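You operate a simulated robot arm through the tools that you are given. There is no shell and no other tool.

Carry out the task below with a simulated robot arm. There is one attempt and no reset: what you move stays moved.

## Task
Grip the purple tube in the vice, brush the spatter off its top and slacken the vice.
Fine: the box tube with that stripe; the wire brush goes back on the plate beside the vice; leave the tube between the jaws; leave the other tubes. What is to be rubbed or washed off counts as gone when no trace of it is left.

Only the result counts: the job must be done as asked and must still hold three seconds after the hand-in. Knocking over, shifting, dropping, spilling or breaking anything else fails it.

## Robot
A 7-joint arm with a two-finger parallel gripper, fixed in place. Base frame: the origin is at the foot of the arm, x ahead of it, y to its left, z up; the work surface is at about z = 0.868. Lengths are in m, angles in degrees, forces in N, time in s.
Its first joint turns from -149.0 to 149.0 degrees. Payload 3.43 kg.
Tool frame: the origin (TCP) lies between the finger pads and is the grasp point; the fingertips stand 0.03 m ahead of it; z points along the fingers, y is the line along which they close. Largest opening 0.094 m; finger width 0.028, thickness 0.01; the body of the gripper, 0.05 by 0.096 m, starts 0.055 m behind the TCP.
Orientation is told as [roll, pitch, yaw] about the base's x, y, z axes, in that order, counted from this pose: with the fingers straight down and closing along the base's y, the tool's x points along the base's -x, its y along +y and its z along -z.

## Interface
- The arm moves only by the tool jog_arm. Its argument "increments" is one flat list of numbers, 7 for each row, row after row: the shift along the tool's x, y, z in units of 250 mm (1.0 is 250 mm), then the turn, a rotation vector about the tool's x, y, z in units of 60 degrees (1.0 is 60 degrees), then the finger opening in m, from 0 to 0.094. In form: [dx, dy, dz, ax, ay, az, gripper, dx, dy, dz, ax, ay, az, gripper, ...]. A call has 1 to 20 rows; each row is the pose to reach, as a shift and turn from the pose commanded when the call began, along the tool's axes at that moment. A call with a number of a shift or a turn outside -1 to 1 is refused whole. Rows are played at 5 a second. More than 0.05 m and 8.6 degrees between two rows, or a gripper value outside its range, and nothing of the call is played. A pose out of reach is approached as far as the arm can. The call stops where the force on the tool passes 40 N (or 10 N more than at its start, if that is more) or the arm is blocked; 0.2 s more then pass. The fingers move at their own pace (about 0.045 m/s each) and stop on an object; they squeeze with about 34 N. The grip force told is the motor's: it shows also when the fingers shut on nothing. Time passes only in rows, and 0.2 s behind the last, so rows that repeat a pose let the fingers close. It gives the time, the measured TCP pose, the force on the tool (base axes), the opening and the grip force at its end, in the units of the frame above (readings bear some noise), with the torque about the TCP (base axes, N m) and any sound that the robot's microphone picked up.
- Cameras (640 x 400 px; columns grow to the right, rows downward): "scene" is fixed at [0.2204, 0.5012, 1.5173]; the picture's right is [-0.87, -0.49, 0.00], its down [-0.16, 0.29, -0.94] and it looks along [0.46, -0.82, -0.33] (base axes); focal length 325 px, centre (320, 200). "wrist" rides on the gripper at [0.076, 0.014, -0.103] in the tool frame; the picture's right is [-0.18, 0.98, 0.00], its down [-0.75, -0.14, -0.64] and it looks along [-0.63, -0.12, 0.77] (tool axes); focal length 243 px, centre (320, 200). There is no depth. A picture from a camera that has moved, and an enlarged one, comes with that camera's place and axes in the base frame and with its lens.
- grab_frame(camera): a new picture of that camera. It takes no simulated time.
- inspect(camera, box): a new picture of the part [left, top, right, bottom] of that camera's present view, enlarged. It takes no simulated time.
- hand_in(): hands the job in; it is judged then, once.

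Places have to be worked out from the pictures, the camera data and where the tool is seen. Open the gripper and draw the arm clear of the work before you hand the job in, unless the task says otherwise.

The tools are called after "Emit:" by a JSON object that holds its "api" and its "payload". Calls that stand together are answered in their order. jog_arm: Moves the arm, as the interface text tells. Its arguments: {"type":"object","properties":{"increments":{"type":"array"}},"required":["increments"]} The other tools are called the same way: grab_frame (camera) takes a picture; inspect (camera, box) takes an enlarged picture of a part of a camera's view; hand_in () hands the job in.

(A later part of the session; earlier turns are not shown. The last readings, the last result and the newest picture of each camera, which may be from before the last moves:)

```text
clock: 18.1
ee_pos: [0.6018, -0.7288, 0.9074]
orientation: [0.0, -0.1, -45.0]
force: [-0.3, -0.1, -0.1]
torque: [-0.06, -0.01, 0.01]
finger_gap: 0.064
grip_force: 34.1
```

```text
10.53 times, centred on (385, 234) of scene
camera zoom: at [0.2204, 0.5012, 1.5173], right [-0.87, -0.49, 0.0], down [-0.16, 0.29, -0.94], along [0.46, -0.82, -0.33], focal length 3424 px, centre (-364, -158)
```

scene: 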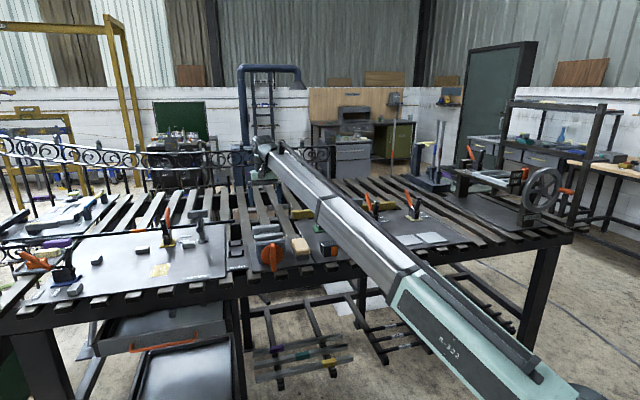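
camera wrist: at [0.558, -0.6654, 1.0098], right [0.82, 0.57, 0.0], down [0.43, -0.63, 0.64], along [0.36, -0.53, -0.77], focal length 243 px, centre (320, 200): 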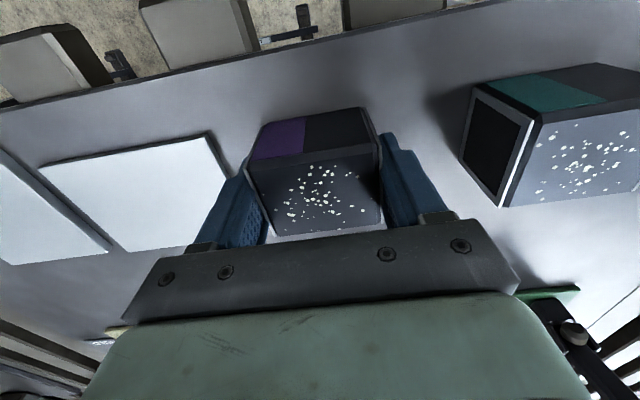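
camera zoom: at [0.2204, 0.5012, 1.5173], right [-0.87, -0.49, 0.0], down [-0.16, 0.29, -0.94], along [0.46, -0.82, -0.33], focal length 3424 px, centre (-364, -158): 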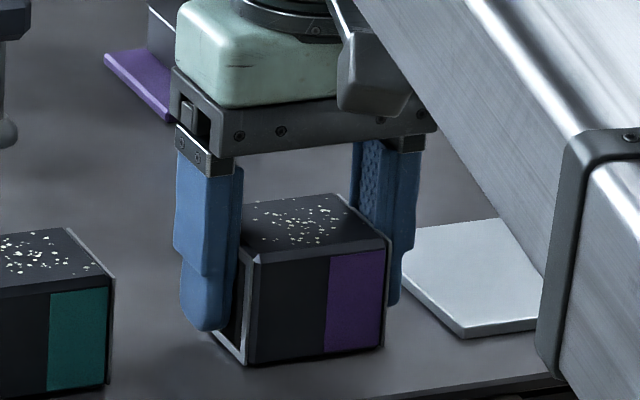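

The tube is well held across its end frames. I lift it straight up to z≈1.08.

Emit:
{"api": "jog_arm", "payload": {"increments": [0, 0, -0.02, 0, 0, 0, 0.04, 0, 0, -0.08, 0, 0, 0, 0.04, 0, 0, -0.17, 0, 0, 0, 0.04, 0, 0, -0.28, 0, 0, 0, 0.04, 0, 0, -0.4, 0, 0, 0, 0.04, 0, 0, -0.52, 0, 0, 0, 0.04, 0, 0, -0.61, 0, 0, 0, 0.04, 0, 0, -0.67, 0, 0, 0, 0.04, 0, 0, -0.69, 0, 0, 0, 0.04, 0, 0, -0.69, 0, 0, 0, 0.04]}}

Emit:
{"api": "grab_frame", "payload": {"camera": "wrist"}}

Emit:
{"api": "grab_frame", "payload": {"camera": "scene"}}

```text
clock: 20.3
ee_pos: [0.6031, -0.7286, 1.0782]
orientation: [0.0, 0.0, -45.0]
force: [-0.2, 0.6, -3.4]
torque: [-0.02, -0.01, 0.01]
finger_gap: 0.064
grip_force: 33.9
```

```text
taken
camera wrist: at [0.5587, -0.6657, 1.182], right [0.82, 0.57, 0.0], down [0.43, -0.63, 0.64], along [0.36, -0.53, -0.77], focal length 243 px, centre (320, 200)
```

wrist: 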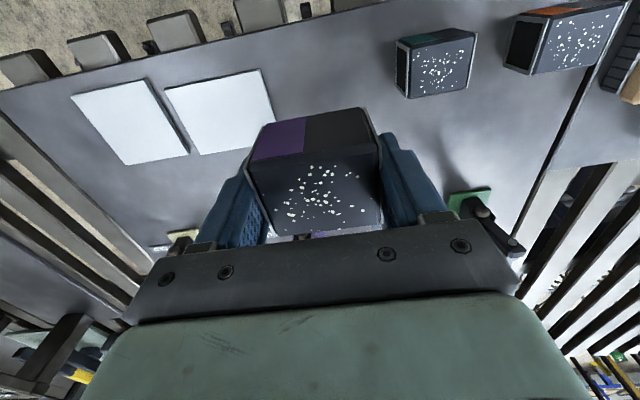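

```text
taken
```

scene: 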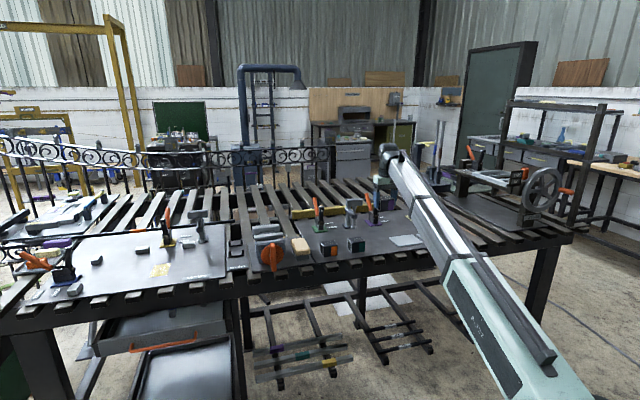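

Tube lifted (3.4 N weight). I carry it along the bench toward the vice, first half.

Emit:
{"api": "jog_arm", "payload": {"increments": [-0.003, 0.027, 0, 0, 0, 0, 0.04, -0.011, 0.1, 0, 0, 0, 0, 0.04, -0.022, 0.207, 0, 0, 0, 0, 0.04, -0.036, 0.337, 0, 0, 0, 0, 0.04, -0.051, 0.479, 0, 0, 0, 0, 0.04, -0.066, 0.62, 0, 0, 0, 0, 0.04, -0.08, 0.75, 0, 0, 0, 0, 0.04, -0.091, 0.858, 0, 0, 0, 0, 0.04, -0.099, 0.931, 0, 0, 0, 0, 0.04, -0.102, 0.9575, 0, 0, 0, 0, 0.04, -0.102, 0.9575, 0, 0, 0, 0, 0.04]}}

```text
clock: 22.7
ee_pos: [0.7901, -0.5759, 1.0797]
orientation: [0.0, 0.0, -45.0]
force: [0.5, -0.1, -2.2]
torque: [0.0, 0.04, 0.01]
finger_gap: 0.0642
grip_force: 34.1
```

Second half of the carry, ending above the jaw gap at z≈1.08.

Emit:
{"api": "jog_arm", "payload": {"increments": [-0.003, 0.027, 0, 0, 0, 0, 0.04, -0.011, 0.099, 0, 0, 0, 0, 0.04, -0.023, 0.206, 0, 0, 0, 0, 0.04, -0.037, 0.336, 0, 0, 0, 0, 0.04, -0.053, 0.477, 0, 0, 0, 0, 0.04, -0.069, 0.618, 0, 0, 0, 0, 0.04, -0.083, 0.748, 0, 0, 0, 0, 0.04, -0.095, 0.855, 0, 0, 0, 0, 0.04, -0.103, 0.928, 0, 0, 0, 0, 0.04, -0.106, 0.954, 0, 0, 0, 0, 0.04, -0.106, 0.954, 0, 0, 0, 0, 0.04]}}

Emit:
{"api": "grab_frame", "payload": {"camera": "wrist"}}

Emit:
{"api": "inspect", "payload": {"camera": "wrist", "box": [200, 20, 440, 170]}}

Emit:
{"api": "inspect", "payload": {"camera": "scene", "box": [220, 170, 340, 245]}}

```text
clock: 25.1
ee_pos: [0.977, -0.4278, 1.079]
orientation: [0.0, 0.0, -44.9]
force: [0.3, 0.8, -3.3]
torque: [-0.01, 0.01, -0.02]
finger_gap: 0.0638
grip_force: 34.1
```

```text
taken
camera wrist: at [0.9335, -0.3642, 1.1823], right [0.82, 0.57, 0.0], down [0.43, -0.63, 0.64], along [0.36, -0.53, -0.77], focal length 243 px, centre (320, 200)
```

wrist: 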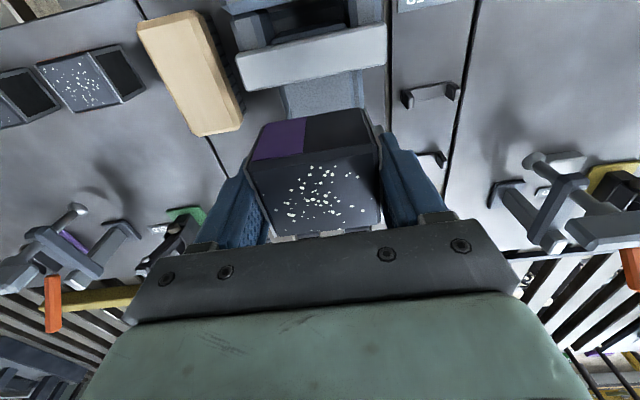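

```text
2.67 times, centred on (320, 95) of wrist
camera zoom: at [0.9335, -0.3642, 1.1823], right [0.82, 0.57, 0.0], down [0.43, -0.63, 0.64], along [0.36, -0.53, -0.77], focal length 647 px, centre (320, 480)
```

zoom: 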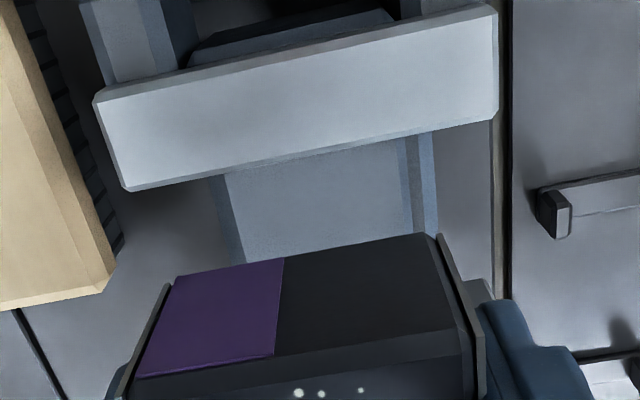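

```text
5.33 times, centred on (280, 208) of scene
camera zoom: at [0.2204, 0.5012, 1.5173], right [-0.87, -0.49, 0.0], down [-0.16, 0.29, -0.94], along [0.46, -0.82, -0.33], focal length 1735 px, centre (533, 160)
```

zoom: 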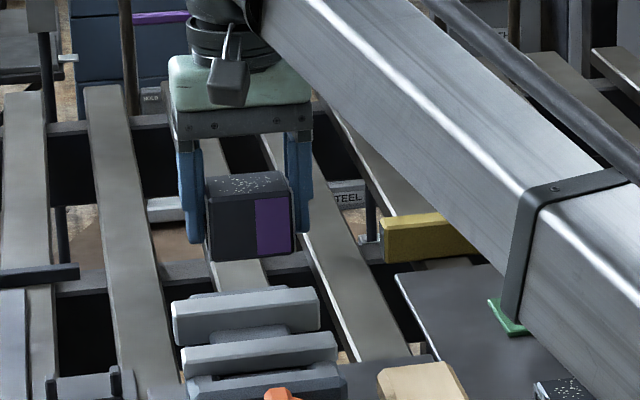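

Jaw edges measure the same from here (gap b-range 0.963–1.022), and the tube hangs within 1–2 mm of the gap centre. I lower it to z≈1.02 (tube bottom just above the jaw tops) with that tiny correction.

Emit:
{"api": "jog_arm", "payload": {"increments": [0.001, 0.002, 0.02, 0, 0, 0, 0.04, 0.002, 0.005, 0.07, 0, 0, 0, 0.04, 0.003, 0.007, 0.13, 0, 0, 0, 0.04, 0.003, 0.007, 0.19, 0, 0, 0, 0.04, 0.003, 0.007, 0.225, 0, 0, 0, 0.04, 0.003, 0.007, 0.236, 0, 0, 0, 0.04, 0.003, 0.007, 0.236, 0, 0, 0, 0.04]}}

Emit:
{"api": "grab_frame", "payload": {"camera": "wrist"}}

Emit:
{"api": "inspect", "payload": {"camera": "scene", "box": [230, 195, 310, 245]}}

Emit:
{"api": "inspect", "payload": {"camera": "wrist", "box": [200, 0, 440, 150]}}

```text
clock: 26.7
ee_pos: [0.9782, -0.4258, 1.0204]
orientation: [0.0, 0.0, -45.0]
force: [-0.1, -0.5, -2.9]
torque: [0.03, -0.02, 0.0]
finger_gap: 0.0641
grip_force: 34.2
```

```text
taken
camera wrist: at [0.9335, -0.3622, 1.1235], right [0.82, 0.57, 0.0], down [0.43, -0.63, 0.64], along [0.36, -0.53, -0.77], focal length 243 px, centre (320, 200)
```

wrist: 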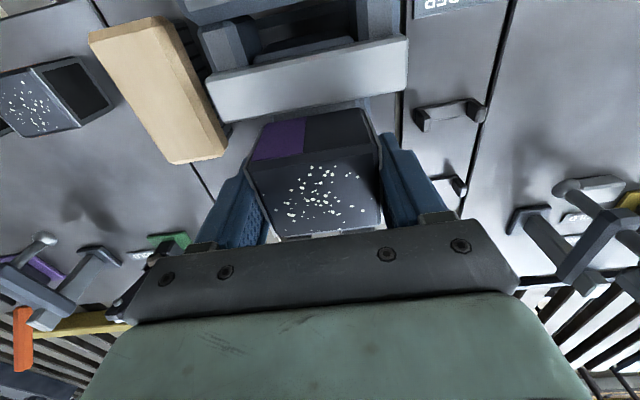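

```text
8.00 times, centred on (270, 220) of scene
camera zoom: at [0.2204, 0.5012, 1.5173], right [-0.87, -0.49, 0.0], down [-0.16, 0.29, -0.94], along [0.46, -0.82, -0.33], focal length 2602 px, centre (720, 40)
```

zoom: 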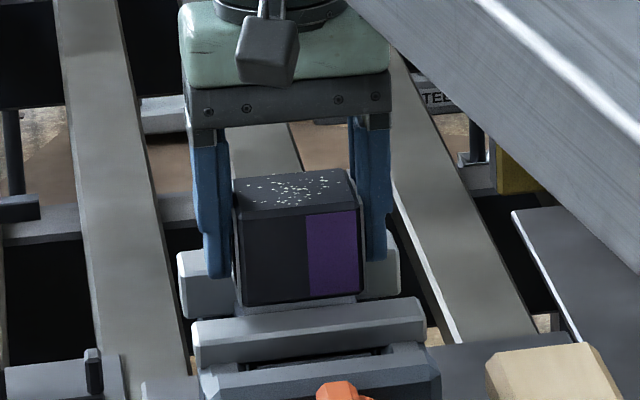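

```text
2.67 times, centred on (320, 75) of wrist
camera zoom: at [0.9335, -0.3622, 1.1235], right [0.82, 0.57, 0.0], down [0.43, -0.63, 0.64], along [0.36, -0.53, -0.77], focal length 647 px, centre (320, 533)
```

zoom: 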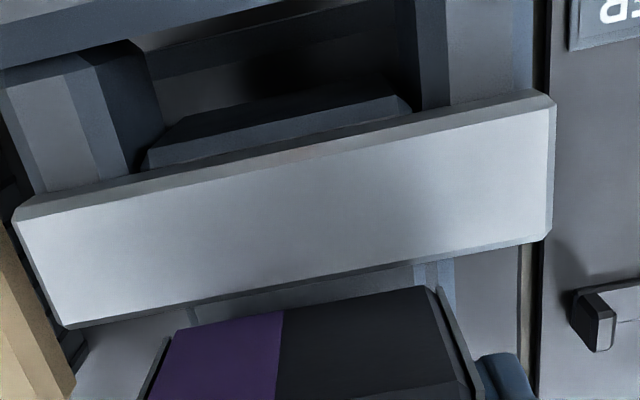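

The tube clears both jaws by a few mm. I lower it slowly into the gap to z≈1.000.

Emit:
{"api": "jog_arm", "payload": {"increments": [0, 0, 0.01, 0, 0, 0, 0.04, 0, 0, 0.025, 0, 0, 0, 0.04, 0, 0, 0.04, 0, 0, 0, 0.04, 0, 0, 0.055, 0, 0, 0, 0.04, 0, 0, 0.066, 0, 0, 0, 0.04, 0, 0, 0.074, 0, 0, 0, 0.04, 0, 0, 0.08, 0, 0, 0, 0.04, 0, 0, 0.08, 0, 0, 0, 0.04]}}

Emit:
{"api": "inspect", "payload": {"camera": "scene", "box": [230, 195, 310, 245]}}

Emit:
{"api": "grab_frame", "payload": {"camera": "wrist"}}

```text
clock: 28.5
ee_pos: [0.9763, -0.4249, 1.002]
orientation: [0.1, -0.2, -45.1]
force: [5.2, -2.1, 26.0]
torque: [-0.05, 0.06, -0.01]
finger_gap: 0.0646
grip_force: 34.2
```

```text
8.00 times, centred on (270, 220) of scene
camera zoom: at [0.2204, 0.5012, 1.5173], right [-0.87, -0.49, 0.0], down [-0.16, 0.29, -0.94], along [0.46, -0.82, -0.33], focal length 2602 px, centre (720, 40)
```

zoom: 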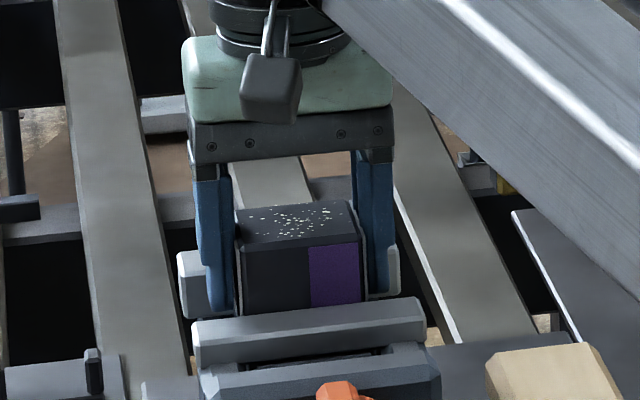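

```text
taken
camera wrist: at [0.9328, -0.3622, 1.1059], right [0.82, 0.57, 0.0], down [0.43, -0.63, 0.64], along [0.37, -0.53, -0.77], focal length 243 px, centre (320, 200)
```

wrist: 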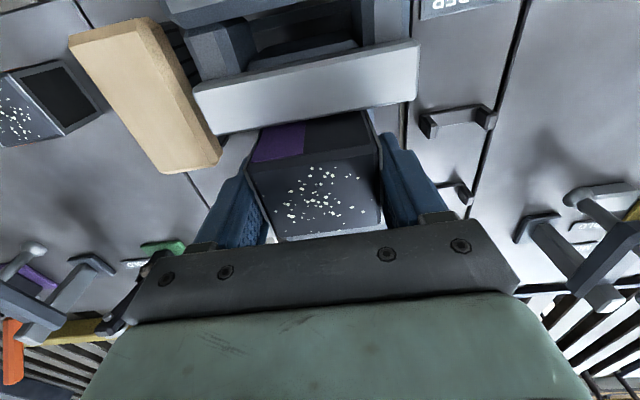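

Contact at z≈1.002 with 26 N upward: the tube stands on the bed. I relieve the push by 2 mm and look at the seating closely before releasing.

Emit:
{"api": "jog_arm", "payload": {"increments": [0, 0, -0.004, 0, 0, 0, 0.04, 0, 0, -0.007, 0, 0, 0, 0.04, 0, 0, -0.007, 0, 0, 0, 0.04]}}

Emit:
{"api": "inspect", "payload": {"camera": "wrist", "box": [180, 20, 440, 182]}}

Emit:
{"api": "inspect", "payload": {"camera": "scene", "box": [240, 210, 300, 248]}}

```text
clock: 29.3
ee_pos: [0.977, -0.425, 1.0032]
orientation: [0.0, -0.1, -45.0]
force: [6.4, -2.6, 18.7]
torque: [-0.39, -0.44, 0.02]
finger_gap: 0.064
grip_force: 33.8
```

```text
2.46 times, centred on (310, 101) of wrist
camera zoom: at [0.933, -0.3622, 1.1058], right [0.82, 0.57, 0.0], down [0.43, -0.63, 0.64], along [0.36, -0.53, -0.77], focal length 597 px, centre (345, 444)
```

zoom: 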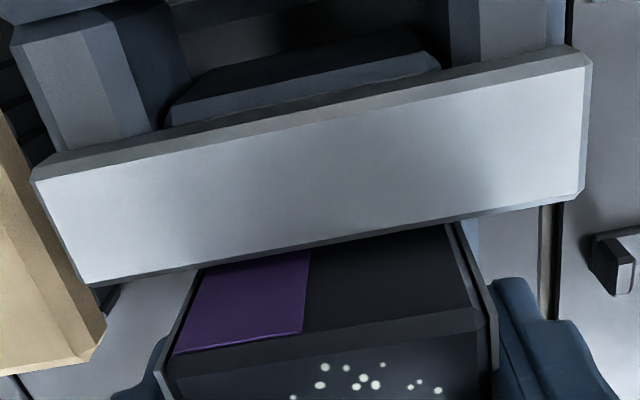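

```text
10.53 times, centred on (270, 229) of scene
camera zoom: at [0.2204, 0.5012, 1.5173], right [-0.87, -0.49, 0.0], down [-0.16, 0.29, -0.94], along [0.46, -0.82, -0.33], focal length 3424 px, centre (846, -105)
```

zoom: 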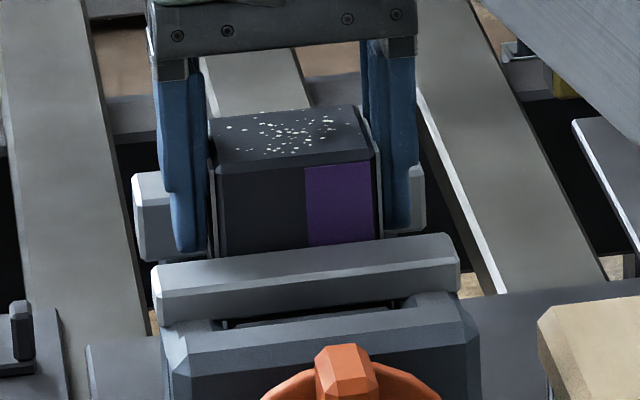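

Still 19 N of preload, mostly vertical, the tube sits between the jaws with a few mm to spare. I relieve another 1–1.5 mm.

Emit:
{"api": "jog_arm", "payload": {"increments": [0, 0, -0.003, 0, 0, 0, 0.04, 0, 0, -0.005, 0, 0, 0, 0.04, 0, 0, -0.005, 0, 0, 0, 0.04]}}

```text
clock: 30.1
ee_pos: [0.976, -0.4249, 1.0039]
orientation: [0.0, 0.1, -45.0]
force: [0.6, -1.3, 1.7]
torque: [-0.09, -0.23, -0.03]
finger_gap: 0.064
grip_force: 33.8
```

Nearly unloaded now (1.7 N). I open the fingers to release the tube on the bed.

Emit:
{"api": "jog_arm", "payload": {"increments": [0, 0, 0, 0, 0, 0, 0.066, 0, 0, 0, 0, 0, 0, 0.072, 0, 0, 0, 0, 0, 0, 0.08, 0, 0, 0, 0, 0, 0, 0.086, 0, 0, 0, 0, 0, 0, 0.086]}}

Emit:
{"api": "grab_frame", "payload": {"camera": "wrist"}}

Emit:
{"api": "inspect", "payload": {"camera": "scene", "box": [240, 210, 300, 248]}}

```text
clock: 31.3
ee_pos: [0.9781, -0.4253, 1.0027]
orientation: [0.0, 0.0, -45.1]
force: [0.8, 0.2, 0.7]
torque: [-0.03, 0.0, 0.0]
finger_gap: 0.0859
grip_force: 0.1
```

```text
taken
camera wrist: at [0.9332, -0.3622, 1.1066], right [0.82, 0.57, 0.0], down [0.43, -0.63, 0.64], along [0.36, -0.53, -0.77], focal length 243 px, centre (320, 200)
```

wrist: 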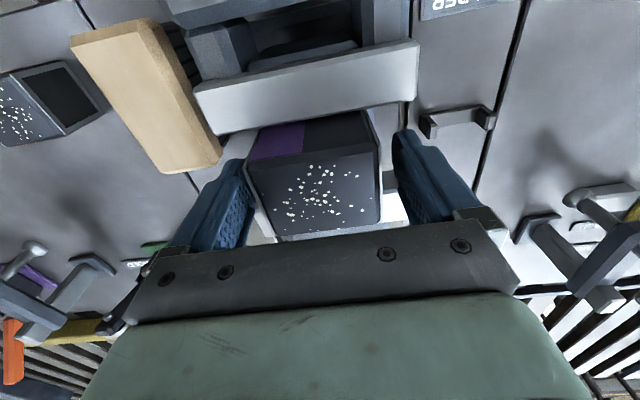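

```text
10.53 times, centred on (270, 229) of scene
camera zoom: at [0.2204, 0.5012, 1.5173], right [-0.87, -0.49, 0.0], down [-0.16, 0.29, -0.94], along [0.46, -0.82, -0.33], focal length 3424 px, centre (846, -105)
```

zoom: 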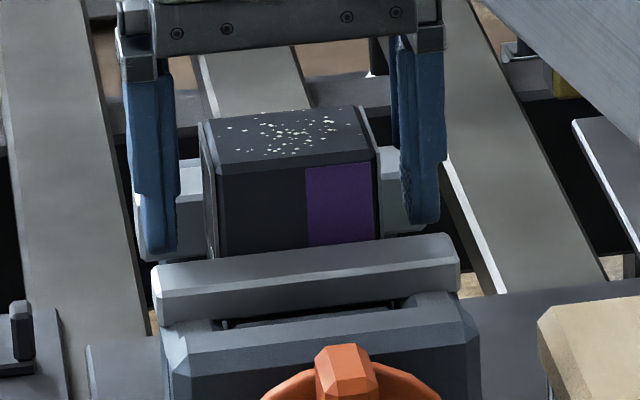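

The tube stays in place. I lift the open gripper straight up and check the tube from above.

Emit:
{"api": "jog_arm", "payload": {"increments": [0, 0, -0.02, 0, 0, 0, 0.09, 0, 0, -0.07, 0, 0, 0, 0.092, 0, 0, -0.15, 0, 0, 0, 0.092, 0, 0, -0.25, 0, 0, 0, 0.092, 0, 0, -0.34, 0, 0, 0, 0.092, 0, 0, -0.42, 0, 0, 0, 0.092, 0, 0, -0.46, 0, 0, 0, 0.092, 0, 0, -0.47, 0, 0, 0, 0.092, 0, 0, -0.47, 0, 0, 0, 0.092]}}

Emit:
{"api": "grab_frame", "payload": {"camera": "wrist"}}

Emit:
{"api": "inspect", "payload": {"camera": "wrist", "box": [220, 0, 420, 125]}}

Emit:
{"api": "inspect", "payload": {"camera": "scene", "box": [240, 205, 320, 255]}}

```text
clock: 33.3
ee_pos: [0.9769, -0.426, 1.121]
orientation: [0.0, 0.0, -45.0]
force: [-0.3, 0.7, -0.1]
torque: [0.01, 0.03, 0.04]
finger_gap: 0.092
grip_force: 0.0
```

```text
taken
camera wrist: at [0.9334, -0.3625, 1.2241], right [0.82, 0.57, 0.0], down [0.43, -0.63, 0.64], along [0.36, -0.53, -0.77], focal length 243 px, centre (320, 200)
```

wrist: 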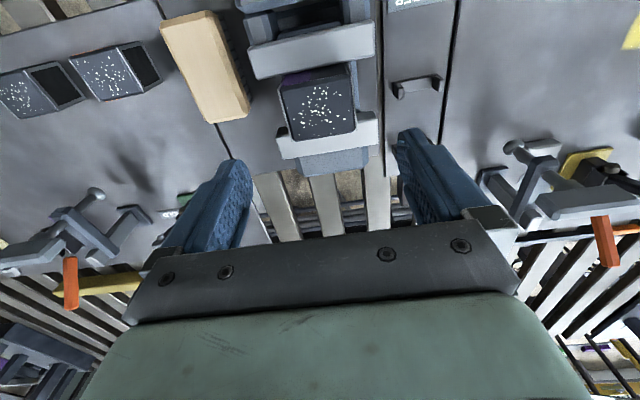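

```text
3.20 times, centred on (320, 62) of wrist
camera zoom: at [0.9334, -0.3625, 1.2241], right [0.82, 0.57, 0.0], down [0.43, -0.63, 0.64], along [0.36, -0.53, -0.77], focal length 776 px, centre (320, 640)
```

zoom: 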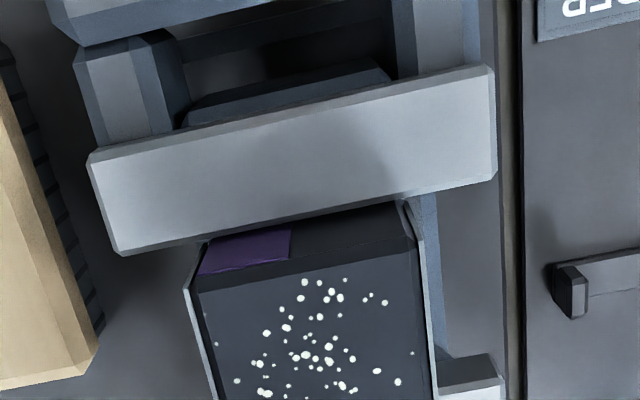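

```text
8.00 times, centred on (280, 230) of scene
camera zoom: at [0.2204, 0.5012, 1.5173], right [-0.87, -0.49, 0.0], down [-0.16, 0.29, -0.94], along [0.46, -0.82, -0.33], focal length 2602 px, centre (640, -40)
```

zoom: 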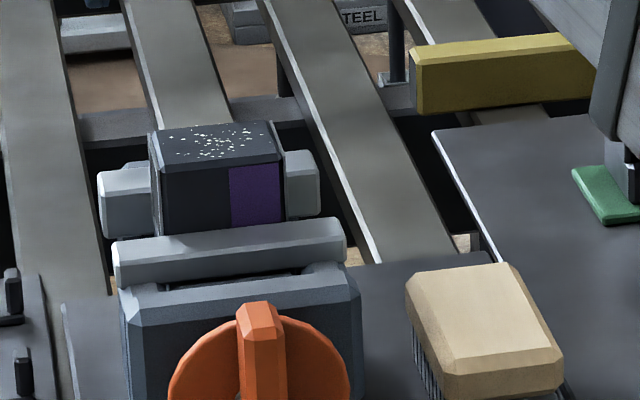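

The tube stands squarely between the jaws. Next the knob: I draw back toward the front of the bench while pitching the tool 45° forward so I can see and later grip the orange fin.

Emit:
{"api": "jog_arm", "payload": {"increments": [0.019, 0, 0.006, 0, -0.015, 0, 0.092, 0.072, 0, 0.021, 0, -0.056, 0, 0.092, 0.151, 0, 0.044, 0, -0.117, 0, 0.092, 0.251, 0, 0.073, 0, -0.194, 0, 0.092, 0.363, 0, 0.105, 0, -0.281, 0, 0.092, 0.484, 0, 0.14, 0, -0.375, 0, 0.092, 0.605, 0, 0.175, 0, -0.469, 0, 0.092, 0.717, 0, 0.207, 0, -0.556, 0, 0.092, 0.817, 0, 0.236, 0, -0.633, 0, 0.092, 0.896, 0, 0.259, 0, -0.695, 0, 0.092, 0.949, 0, 0.274, 0, -0.735, 0, 0.092, 0.968, 0, 0.28, 0, -0.75, 0, 0.092, 0.968, 0, 0.28, 0, -0.75, 0, 0.092]}}

Emit:
{"api": "grab_frame", "payload": {"camera": "wrist"}}

Emit:
{"api": "grab_frame", "payload": {"camera": "scene"}}

```text
clock: 36.1
ee_pos: [0.8067, -0.255, 1.0509]
orientation: [0.1, -45.0, -45.0]
force: [-0.1, -0.1, 0.4]
torque: [0.03, -0.02, -0.02]
finger_gap: 0.0922
grip_force: 0.2
```

```text
taken
camera wrist: at [0.7269, -0.1561, 1.0702], right [0.79, 0.6, 0.13], down [-0.04, -0.16, 0.99], along [0.62, -0.78, -0.1], focal length 243 px, centre (320, 200)
```

wrist: 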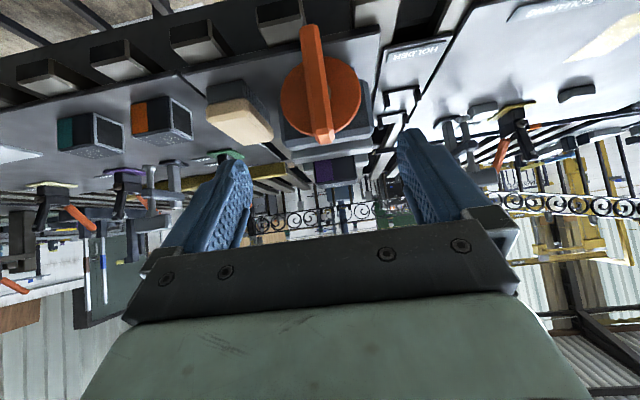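

```text
taken
```

scene: 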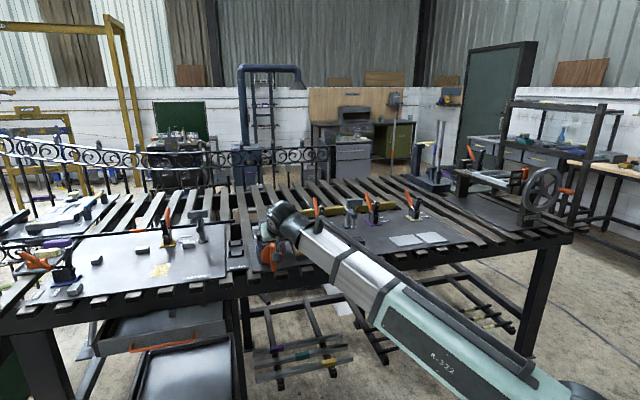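

The knob is in view (picture is upside-down). I enlarge it to measure.

Emit:
{"api": "inspect", "payload": {"camera": "wrist", "box": [240, 10, 400, 160]}}

Emit:
{"api": "inspect", "payload": {"camera": "wrist", "box": [180, 60, 420, 210]}}

```text
2.67 times, centred on (320, 85) of wrist
camera zoom: at [0.7269, -0.1561, 1.0702], right [0.79, 0.6, 0.13], down [-0.04, -0.16, 0.99], along [0.62, -0.78, -0.1], focal length 647 px, centre (320, 507)
```

zoom: 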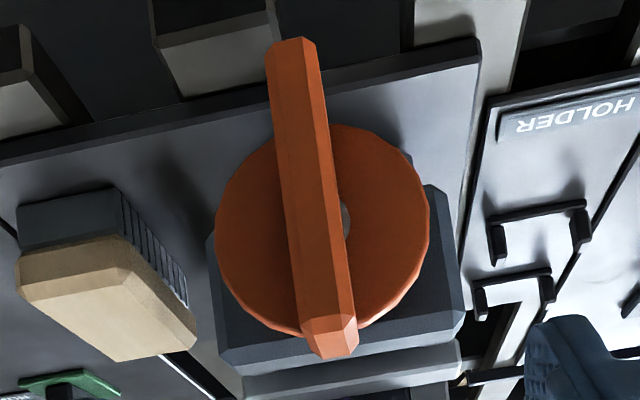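

```text
2.67 times, centred on (300, 135) of wrist
camera zoom: at [0.7269, -0.1561, 1.0702], right [0.79, 0.6, 0.13], down [-0.04, -0.16, 0.99], along [0.62, -0.78, -0.1], focal length 647 px, centre (373, 373)
```

zoom: 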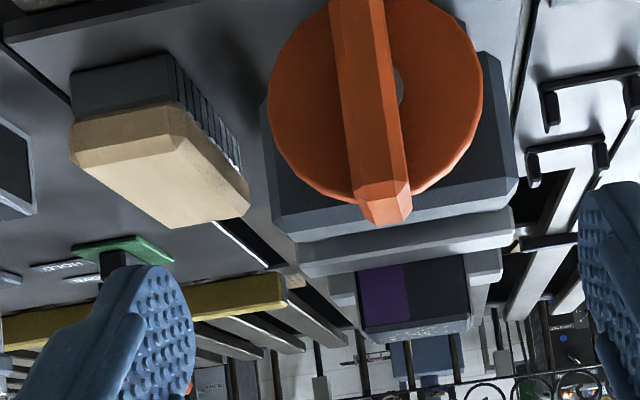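

Knob axis is at about e=0.390 (i.e. along [0.7071,0.7071]), z≈0.946, disc face at b≈0.853 (b along [0.7071,-0.7071]), fin ~19 mm wide standing out to b≈0.83, vertical. I pitch the remaining 45° to horizontal and lower to the knob axis height, staying ~5 cm in front, with fingers at 0.06.

Emit:
{"api": "jog_arm", "payload": {"increments": [0.006, 0, 0.006, 0, -0.015, 0, 0.085, 0.022, 0, 0.022, 0, -0.056, 0, 0.075, 0.046, 0, 0.046, 0, -0.117, 0, 0.065, 0.077, 0, 0.077, 0, -0.194, 0, 0.06, 0.111, 0, 0.111, 0, -0.281, 0, 0.06, 0.149, 0, 0.149, 0, -0.375, 0, 0.06, 0.186, 0, 0.186, 0, -0.469, 0, 0.06, 0.22, 0, 0.22, 0, -0.556, 0, 0.06, 0.251, 0, 0.251, 0, -0.633, 0, 0.06, 0.275, 0, 0.275, 0, -0.695, 0, 0.06, 0.291, 0, 0.291, 0, -0.735, 0, 0.06, 0.297, 0, 0.297, 0, -0.75, 0, 0.06, 0.297, 0, 0.297, 0, -0.75, 0, 0.06]}}

Emit:
{"api": "grab_frame", "payload": {"camera": "wrist"}}

Emit:
{"api": "grab_frame", "payload": {"camera": "scene"}}

```text
clock: 38.9
ee_pos: [0.8067, -0.2541, 0.9463]
orientation: [120.3, -90.0, -165.2]
force: [0.3, 0.2, 1.3]
torque: [0.01, -0.03, -0.03]
finger_gap: 0.0602
grip_force: 0.1
```

```text
taken
camera wrist: at [0.7436, -0.1721, 0.8709], right [0.69, 0.7, 0.18], down [-0.55, 0.35, 0.75], along [0.46, -0.63, 0.63], focal length 243 px, centre (320, 200)
```

wrist: 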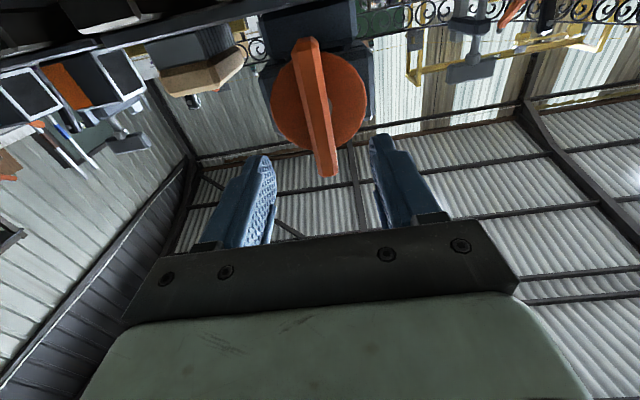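

```text
taken
```

scene: 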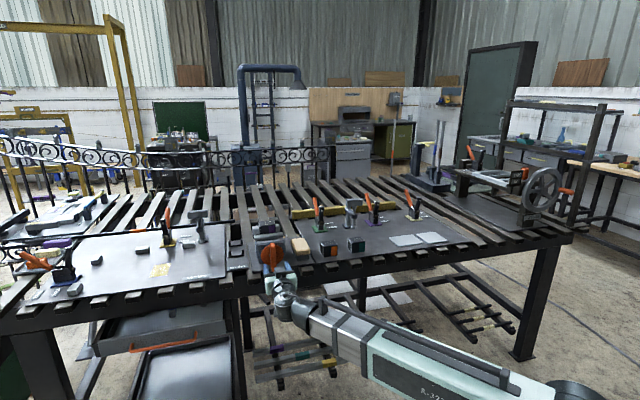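

Tool is horizontal in front of the knob. I enlarge the view to check alignment of the tool axis with the knob axis.

Emit:
{"api": "inspect", "payload": {"camera": "wrist", "box": [240, 20, 400, 190]}}

Emit:
{"api": "inspect", "payload": {"camera": "scene", "box": [230, 220, 330, 330]}}

```text
2.35 times, centred on (320, 105) of wrist
camera zoom: at [0.7436, -0.1721, 0.8709], right [0.69, 0.7, 0.18], down [-0.55, 0.35, 0.75], along [0.46, -0.63, 0.63], focal length 571 px, centre (320, 424)
```

zoom: 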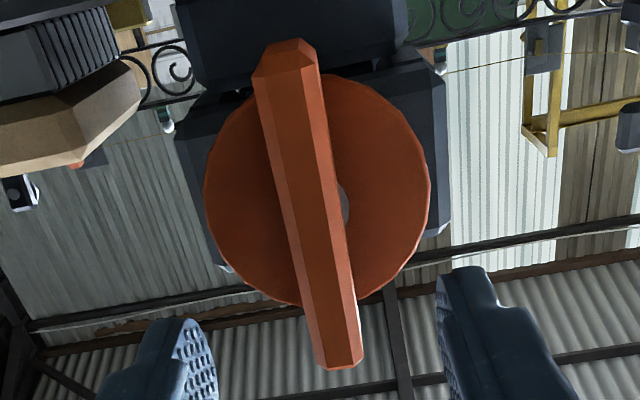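

```text
3.64 times, centred on (280, 275) of scene
camera zoom: at [0.2204, 0.5012, 1.5173], right [-0.87, -0.49, 0.0], down [-0.16, 0.29, -0.94], along [0.46, -0.82, -0.33], focal length 1183 px, centre (466, -73)
```

zoom: 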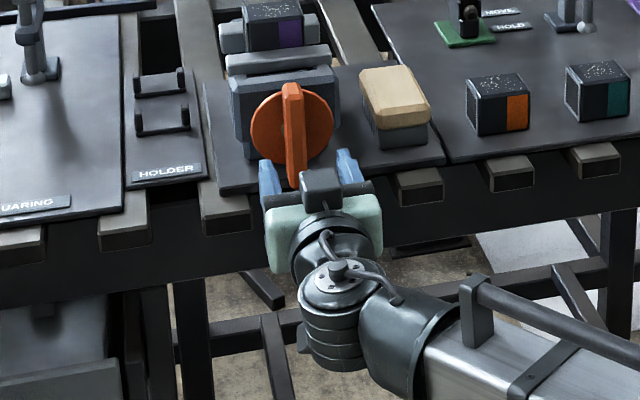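

Both views give: knob centre z≈0.943, disc face b≈0.862, fin front b≈0.831, fin centred on e=0.390 and vertical. I advance so that the fingertips reach b≈0.854, straddling the fin.

Emit:
{"api": "jog_arm", "payload": {"increments": [0.003, -0.001, 0.02, 0, 0, 0, 0.06, 0.006, -0.002, 0.07, 0, 0, 0, 0.06, 0.009, -0.003, 0.13, 0, 0, 0, 0.06, 0.012, -0.003, 0.19, 0, 0, 0, 0.06, 0.012, -0.003, 0.24, 0, 0, 0, 0.06, 0.012, -0.003, 0.28, 0, 0, 0, 0.06, 0.012, -0.003, 0.296, 0, 0, 0, 0.06, 0.012, -0.003, 0.296, 0, 0, 0, 0.06]}}

Emit:
{"api": "grab_frame", "payload": {"camera": "wrist"}}

Emit:
{"api": "inspect", "payload": {"camera": "scene", "box": [230, 205, 330, 268]}}

```text
clock: 40.7
ee_pos: [0.8583, -0.307, 0.9429]
orientation: [76.4, -90.0, -121.3]
force: [-0.5, -0.4, 0.6]
torque: [-0.01, 0.03, -0.01]
finger_gap: 0.0597
grip_force: 0.1
```

```text
taken
camera wrist: at [0.7954, -0.2255, 0.8673], right [0.69, 0.7, 0.18], down [-0.55, 0.35, 0.75], along [0.46, -0.63, 0.63], focal length 243 px, centre (320, 200)
```

wrist: 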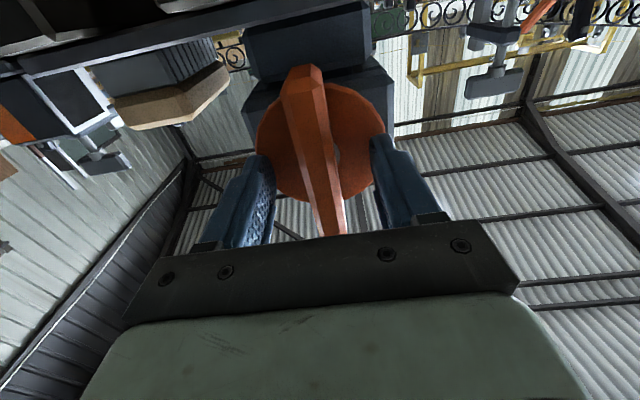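

```text
6.35 times, centred on (280, 236) of scene
camera zoom: at [0.2204, 0.5012, 1.5173], right [-0.87, -0.49, 0.0], down [-0.16, 0.29, -0.94], along [0.46, -0.82, -0.33], focal length 2065 px, centre (574, -32)
```

zoom: 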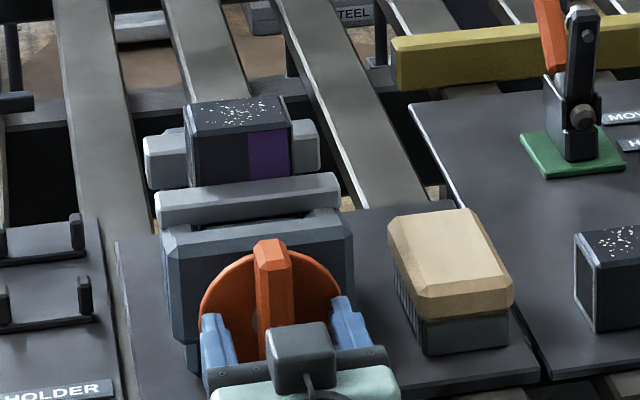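

No contact so far. I close the fingers on the fin.

Emit:
{"api": "jog_arm", "payload": {"increments": [0, 0, 0, 0, 0, 0, 0.045, 0, 0, 0, 0, 0, 0, 0.03, 0, 0, 0, 0, 0, 0, 0.015, 0, 0, 0, 0, 0, 0, 0.0, 0, 0, 0, 0, 0, 0, 0.0, 0, 0, 0, 0, 0, 0, 0.0]}}

Emit:
{"api": "grab_frame", "payload": {"camera": "wrist"}}

Emit:
{"api": "inspect", "payload": {"camera": "scene", "box": [230, 205, 330, 268]}}

```text
clock: 42.1
ee_pos: [0.8586, -0.3074, 0.9424]
orientation: [71.8, -90.1, -116.6]
force: [7.2, 5.7, 2.0]
torque: [0.15, 0.13, 0.05]
finger_gap: 0.0228
grip_force: 45.5
```

```text
taken
camera wrist: at [0.7958, -0.225, 0.8673], right [0.69, 0.7, 0.18], down [-0.55, 0.35, 0.75], along [0.46, -0.63, 0.63], focal length 243 px, centre (320, 200)
```

wrist: 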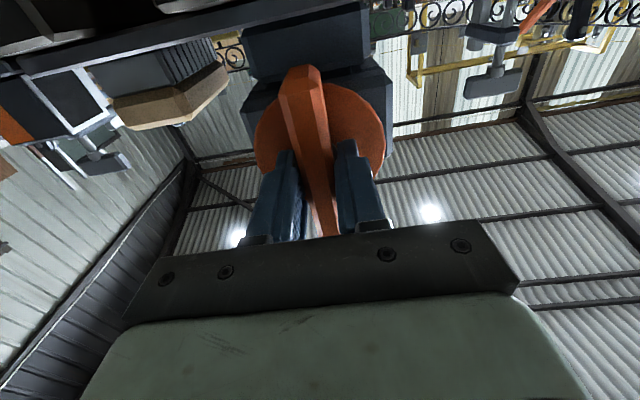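

```text
6.35 times, centred on (280, 236) of scene
camera zoom: at [0.2204, 0.5012, 1.5173], right [-0.87, -0.49, 0.0], down [-0.16, 0.29, -0.94], along [0.46, -0.82, -0.33], focal length 2065 px, centre (574, -32)
```

zoom: 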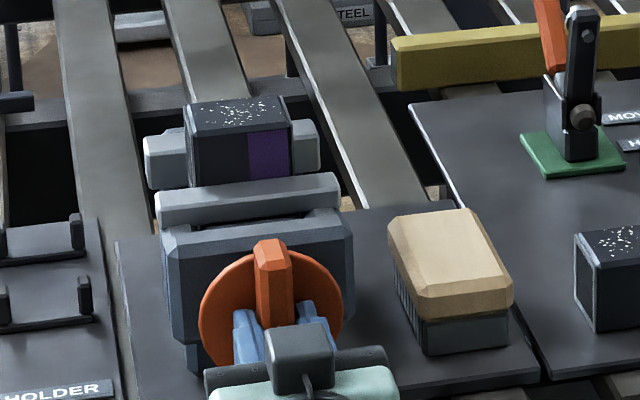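

Fin gripped (0.023 wide). I turn clockwise about the tool axis by 30° in small steps and watch forces and the jaw.

Emit:
{"api": "jog_arm", "payload": {"increments": [0, 0.002, 0, 0, 0, 0.03, 0.0, 0, 0.003, 0, 0, 0, 0.1, 0.0, 0, 0.003, 0, 0, 0, 0.18, 0.0, 0, 0.003, 0, 0, 0, 0.26, 0.0, 0, 0.003, 0, 0, 0, 0.34, 0.0, 0, 0.003, 0, 0, 0, 0.42, 0.0, 0, 0.003, 0, 0, 0, 0.48, 0.0, 0, 0.003, 0, 0, 0, 0.5, 0.0, 0, 0.003, 0, 0, 0, 0.5, 0.0]}}

Emit:
{"api": "grab_frame", "payload": {"camera": "wrist"}}

Emit:
{"api": "inspect", "payload": {"camera": "scene", "box": [230, 205, 330, 268]}}

```text
clock: 44.1
ee_pos: [0.8588, -0.3071, 0.944]
orientation: [89.9, -59.9, -134.9]
force: [5.0, -8.4, -9.4]
torque: [-0.23, -0.17, -0.25]
finger_gap: 0.0225
grip_force: 45.0
```

```text
taken
camera wrist: at [0.8214, -0.1996, 0.8847], right [0.54, 0.54, 0.65], down [-0.81, 0.1, 0.58], along [0.25, -0.84, 0.49], focal length 243 px, centre (320, 200)
```

wrist: 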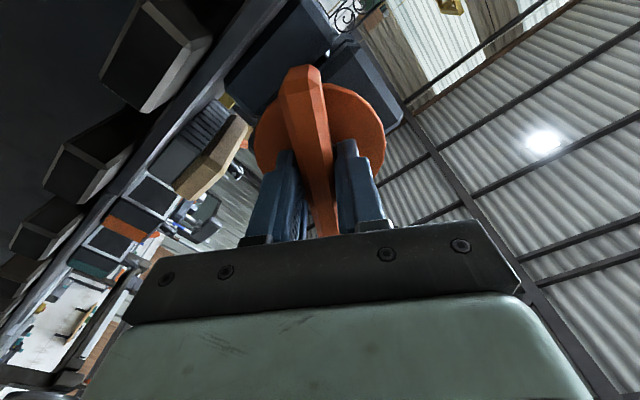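

```text
6.35 times, centred on (280, 236) of scene
camera zoom: at [0.2204, 0.5012, 1.5173], right [-0.87, -0.49, 0.0], down [-0.16, 0.29, -0.94], along [0.46, -0.82, -0.33], focal length 2065 px, centre (574, -32)
```

zoom: 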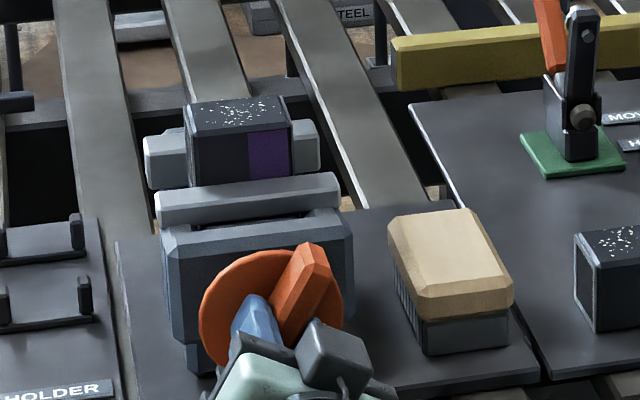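

The knob turned 30° clockwise with a light pull along +b (screw moving inward), no visible jaw motion yet. I keep turning clockwise another 45° with small centring corrections.

Emit:
{"api": "jog_arm", "payload": {"increments": [0, -0.0015, 0.001, 0, 0, 0.03, 0.0, 0, -0.0015, 0.002, 0, 0, 0.11, 0.0, 0, -0.0015, 0.002, 0, 0, 0.2, 0.0, 0, -0.0015, 0.002, 0, 0, 0.3, 0.0, 0, -0.0015, 0.003, 0, 0, 0.4, 0.0, 0, -0.0015, 0.003, 0, 0, 0.5, 0.0, 0, -0.0015, 0.004, 0, 0, 0.6, 0.0, 0, -0.0015, 0.004, 0, 0, 0.68, 0.0, 0, -0.0015, 0.004, 0, 0, 0.74, 0.0, 0, -0.0015, 0.004, 0, 0, 0.75, 0.0, 0, -0.0015, 0.004, 0, 0, 0.75, 0.0]}}

Emit:
{"api": "grab_frame", "payload": {"camera": "wrist"}}

Emit:
{"api": "inspect", "payload": {"camera": "scene", "box": [230, 205, 330, 268]}}

```text
clock: 46.5
ee_pos: [0.8586, -0.3076, 0.9416]
orientation: [89.2, -15.1, -134.9]
force: [-10.0, -2.1, -32.6]
torque: [-0.23, -0.19, -1.26]
finger_gap: 0.0223
grip_force: 45.3
```

```text
taken
camera wrist: at [0.8411, -0.1817, 0.9381], right [0.06, 0.05, 1.0], down [-0.99, -0.08, 0.07], along [0.09, -1.0, 0.04], focal length 243 px, centre (320, 200)
```

wrist: 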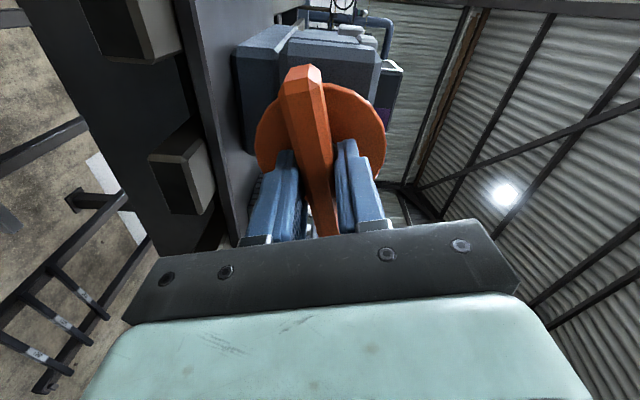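

```text
6.35 times, centred on (280, 236) of scene
camera zoom: at [0.2204, 0.5012, 1.5173], right [-0.87, -0.49, 0.0], down [-0.16, 0.29, -0.94], along [0.46, -0.82, -0.33], focal length 2065 px, centre (574, -32)
```

zoom: 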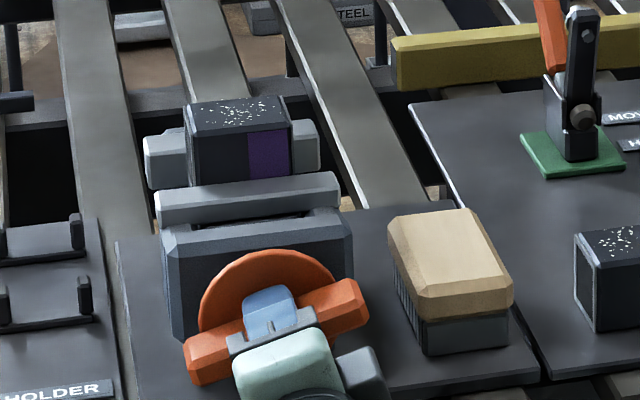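

Now the fin is pushing the tool down (33 N), so the knob axis is a bit lower than the TCP. I shift about 2 mm down to relieve it and compare the jaw position at high zoom.

Emit:
{"api": "jog_arm", "payload": {"increments": [0, -0.004, 0, 0, 0, 0, 0.0, 0, -0.008, 0, 0, 0, 0, 0.0, 0, -0.008, 0, 0, 0, 0, 0.0]}}

Emit:
{"api": "inspect", "payload": {"camera": "scene", "box": [240, 210, 300, 248]}}

```text
clock: 47.3
ee_pos: [0.8577, -0.3077, 0.9427]
orientation: [89.2, -15.2, -134.9]
force: [-14.2, -0.5, -35.1]
torque: [-0.24, -0.19, -1.15]
finger_gap: 0.0222
grip_force: 45.2
```

```text
10.53 times, centred on (270, 229) of scene
camera zoom: at [0.2204, 0.5012, 1.5173], right [-0.87, -0.49, 0.0], down [-0.16, 0.29, -0.94], along [0.46, -0.82, -0.33], focal length 3424 px, centre (846, -105)
```

zoom: 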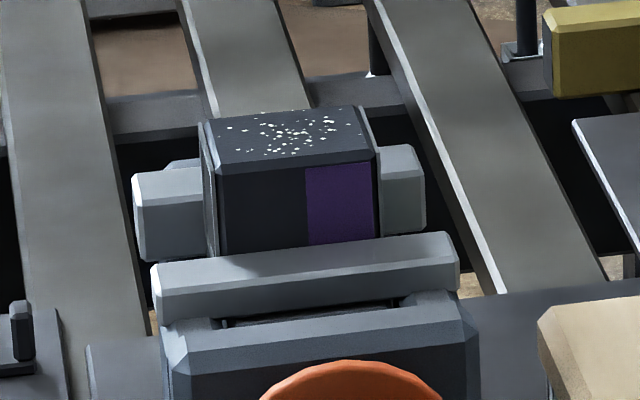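

The force did not change and the jaw has not visibly moved yet. I open the fingers slightly to see whether the load comes from the fin and how it sits between the fingers.

Emit:
{"api": "jog_arm", "payload": {"increments": [0, 0, 0, 0, 0, 0, 0.03, 0, 0, 0, 0, 0, 0, 0.04, 0, 0, 0, 0, 0, 0, 0.04]}}

Emit:
{"api": "inspect", "payload": {"camera": "wrist", "box": [220, 50, 420, 250]}}

Emit:
{"api": "inspect", "payload": {"camera": "scene", "box": [240, 220, 320, 270]}}

```text
clock: 48.1
ee_pos: [0.8598, -0.3074, 0.9441]
orientation: [89.4, -15.1, -134.9]
force: [0.4, -0.6, 0.2]
torque: [-0.03, 0.0, 0.03]
finger_gap: 0.0399
grip_force: 0.0
```

```text
2.00 times, centred on (320, 150) of wrist
camera zoom: at [0.841, -0.1813, 0.9391], right [0.06, 0.05, 1.0], down [-0.99, -0.09, 0.07], along [0.09, -0.99, 0.04], focal length 485 px, centre (320, 300)
```

zoom: 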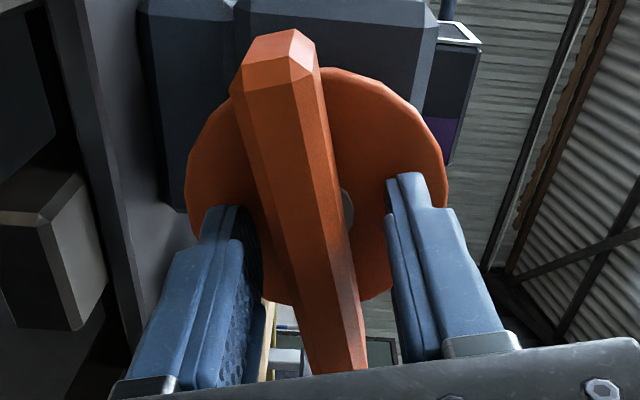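

```text
8.00 times, centred on (280, 245) of scene
camera zoom: at [0.2204, 0.5012, 1.5173], right [-0.87, -0.49, 0.0], down [-0.16, 0.29, -0.94], along [0.46, -0.82, -0.33], focal length 2602 px, centre (640, -160)
```

zoom: 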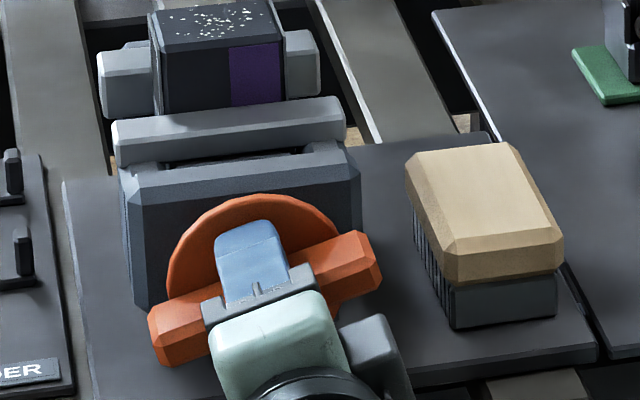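

The load came from the fin: it sits ~2.7 mm nearer the lower finger, so the knob axis is lower than my TCP. I recentre by that amount and close again, checking the force.

Emit:
{"api": "jog_arm", "payload": {"increments": [0, -0.006, 0, 0, 0, 0, 0.04, 0, -0.0108, 0, 0, 0, 0, 0.04, 0, -0.0108, 0, 0, 0, 0, 0.03, 0, -0.0108, 0, 0, 0, 0, 0.015, 0, -0.0108, 0, 0, 0, 0, 0.0, 0, -0.0108, 0, 0, 0, 0, 0.0, 0, -0.0108, 0, 0, 0, 0, 0.0]}}

Emit:
{"api": "inspect", "payload": {"camera": "scene", "box": [245, 222, 285, 247]}}

```text
clock: 49.7
ee_pos: [0.8582, -0.3085, 0.9427]
orientation: [89.3, -15.2, -134.9]
force: [-10.2, -0.9, -22.1]
torque: [0.06, 0.07, 0.27]
finger_gap: 0.0225
grip_force: 44.9
out of reach, approached as far as the arm can: row 1, 2, 3, 4, 5, 6, 7
```

```text
16.00 times, centred on (265, 234) of scene
camera zoom: at [0.2204, 0.5012, 1.5173], right [-0.87, -0.49, 0.0], down [-0.16, 0.29, -0.94], along [0.46, -0.82, -0.33], focal length 5205 px, centre (1200, -352)
```

zoom: 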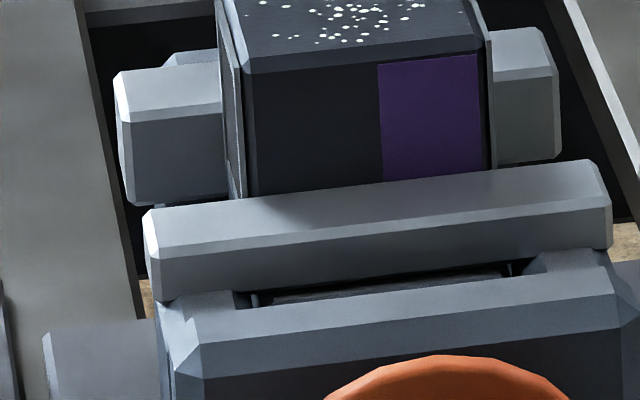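

The report says the wrist is at its limit here (about 75° of turn), so I need to re-grip. I open the fingers and back off along the axis so the tips clear the fin.

Emit:
{"api": "jog_arm", "payload": {"increments": [0, 0, 0, 0, 0, 0, 0.03, 0, 0, 0, 0, 0, 0, 0.05, 0, 0, -0.02, 0, 0, 0, 0.06, 0, 0, -0.06, 0, 0, 0, 0.06, 0, 0, -0.11, 0, 0, 0, 0.06, 0, 0, -0.16, 0, 0, 0, 0.06, 0, 0, -0.18, 0, 0, 0, 0.06, 0, 0, -0.18, 0, 0, 0, 0.06]}}

Emit:
{"api": "grab_frame", "payload": {"camera": "wrist"}}

Emit:
{"api": "grab_frame", "payload": {"camera": "scene"}}

```text
clock: 51.5
ee_pos: [0.8273, -0.2755, 0.943]
orientation: [89.3, -15.2, -134.9]
force: [0.1, 0.4, 1.0]
torque: [0.01, 0.02, 0.02]
finger_gap: 0.0602
grip_force: 0.0
```

```text
taken
camera wrist: at [0.809, -0.1491, 0.9396], right [0.06, 0.05, 1.0], down [-0.99, -0.09, 0.07], along [0.09, -0.99, 0.04], focal length 243 px, centre (320, 200)
```

wrist: 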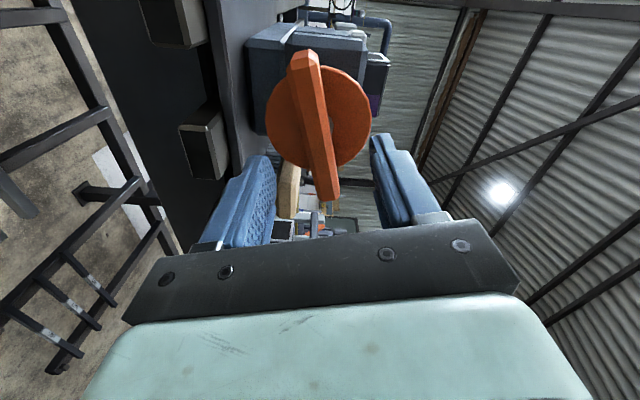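

```text
taken
```

scene: 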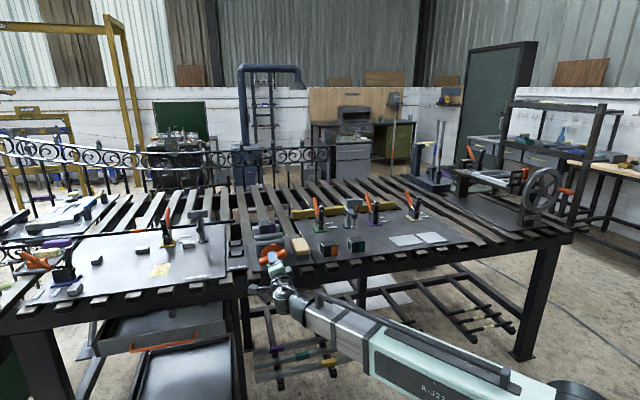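

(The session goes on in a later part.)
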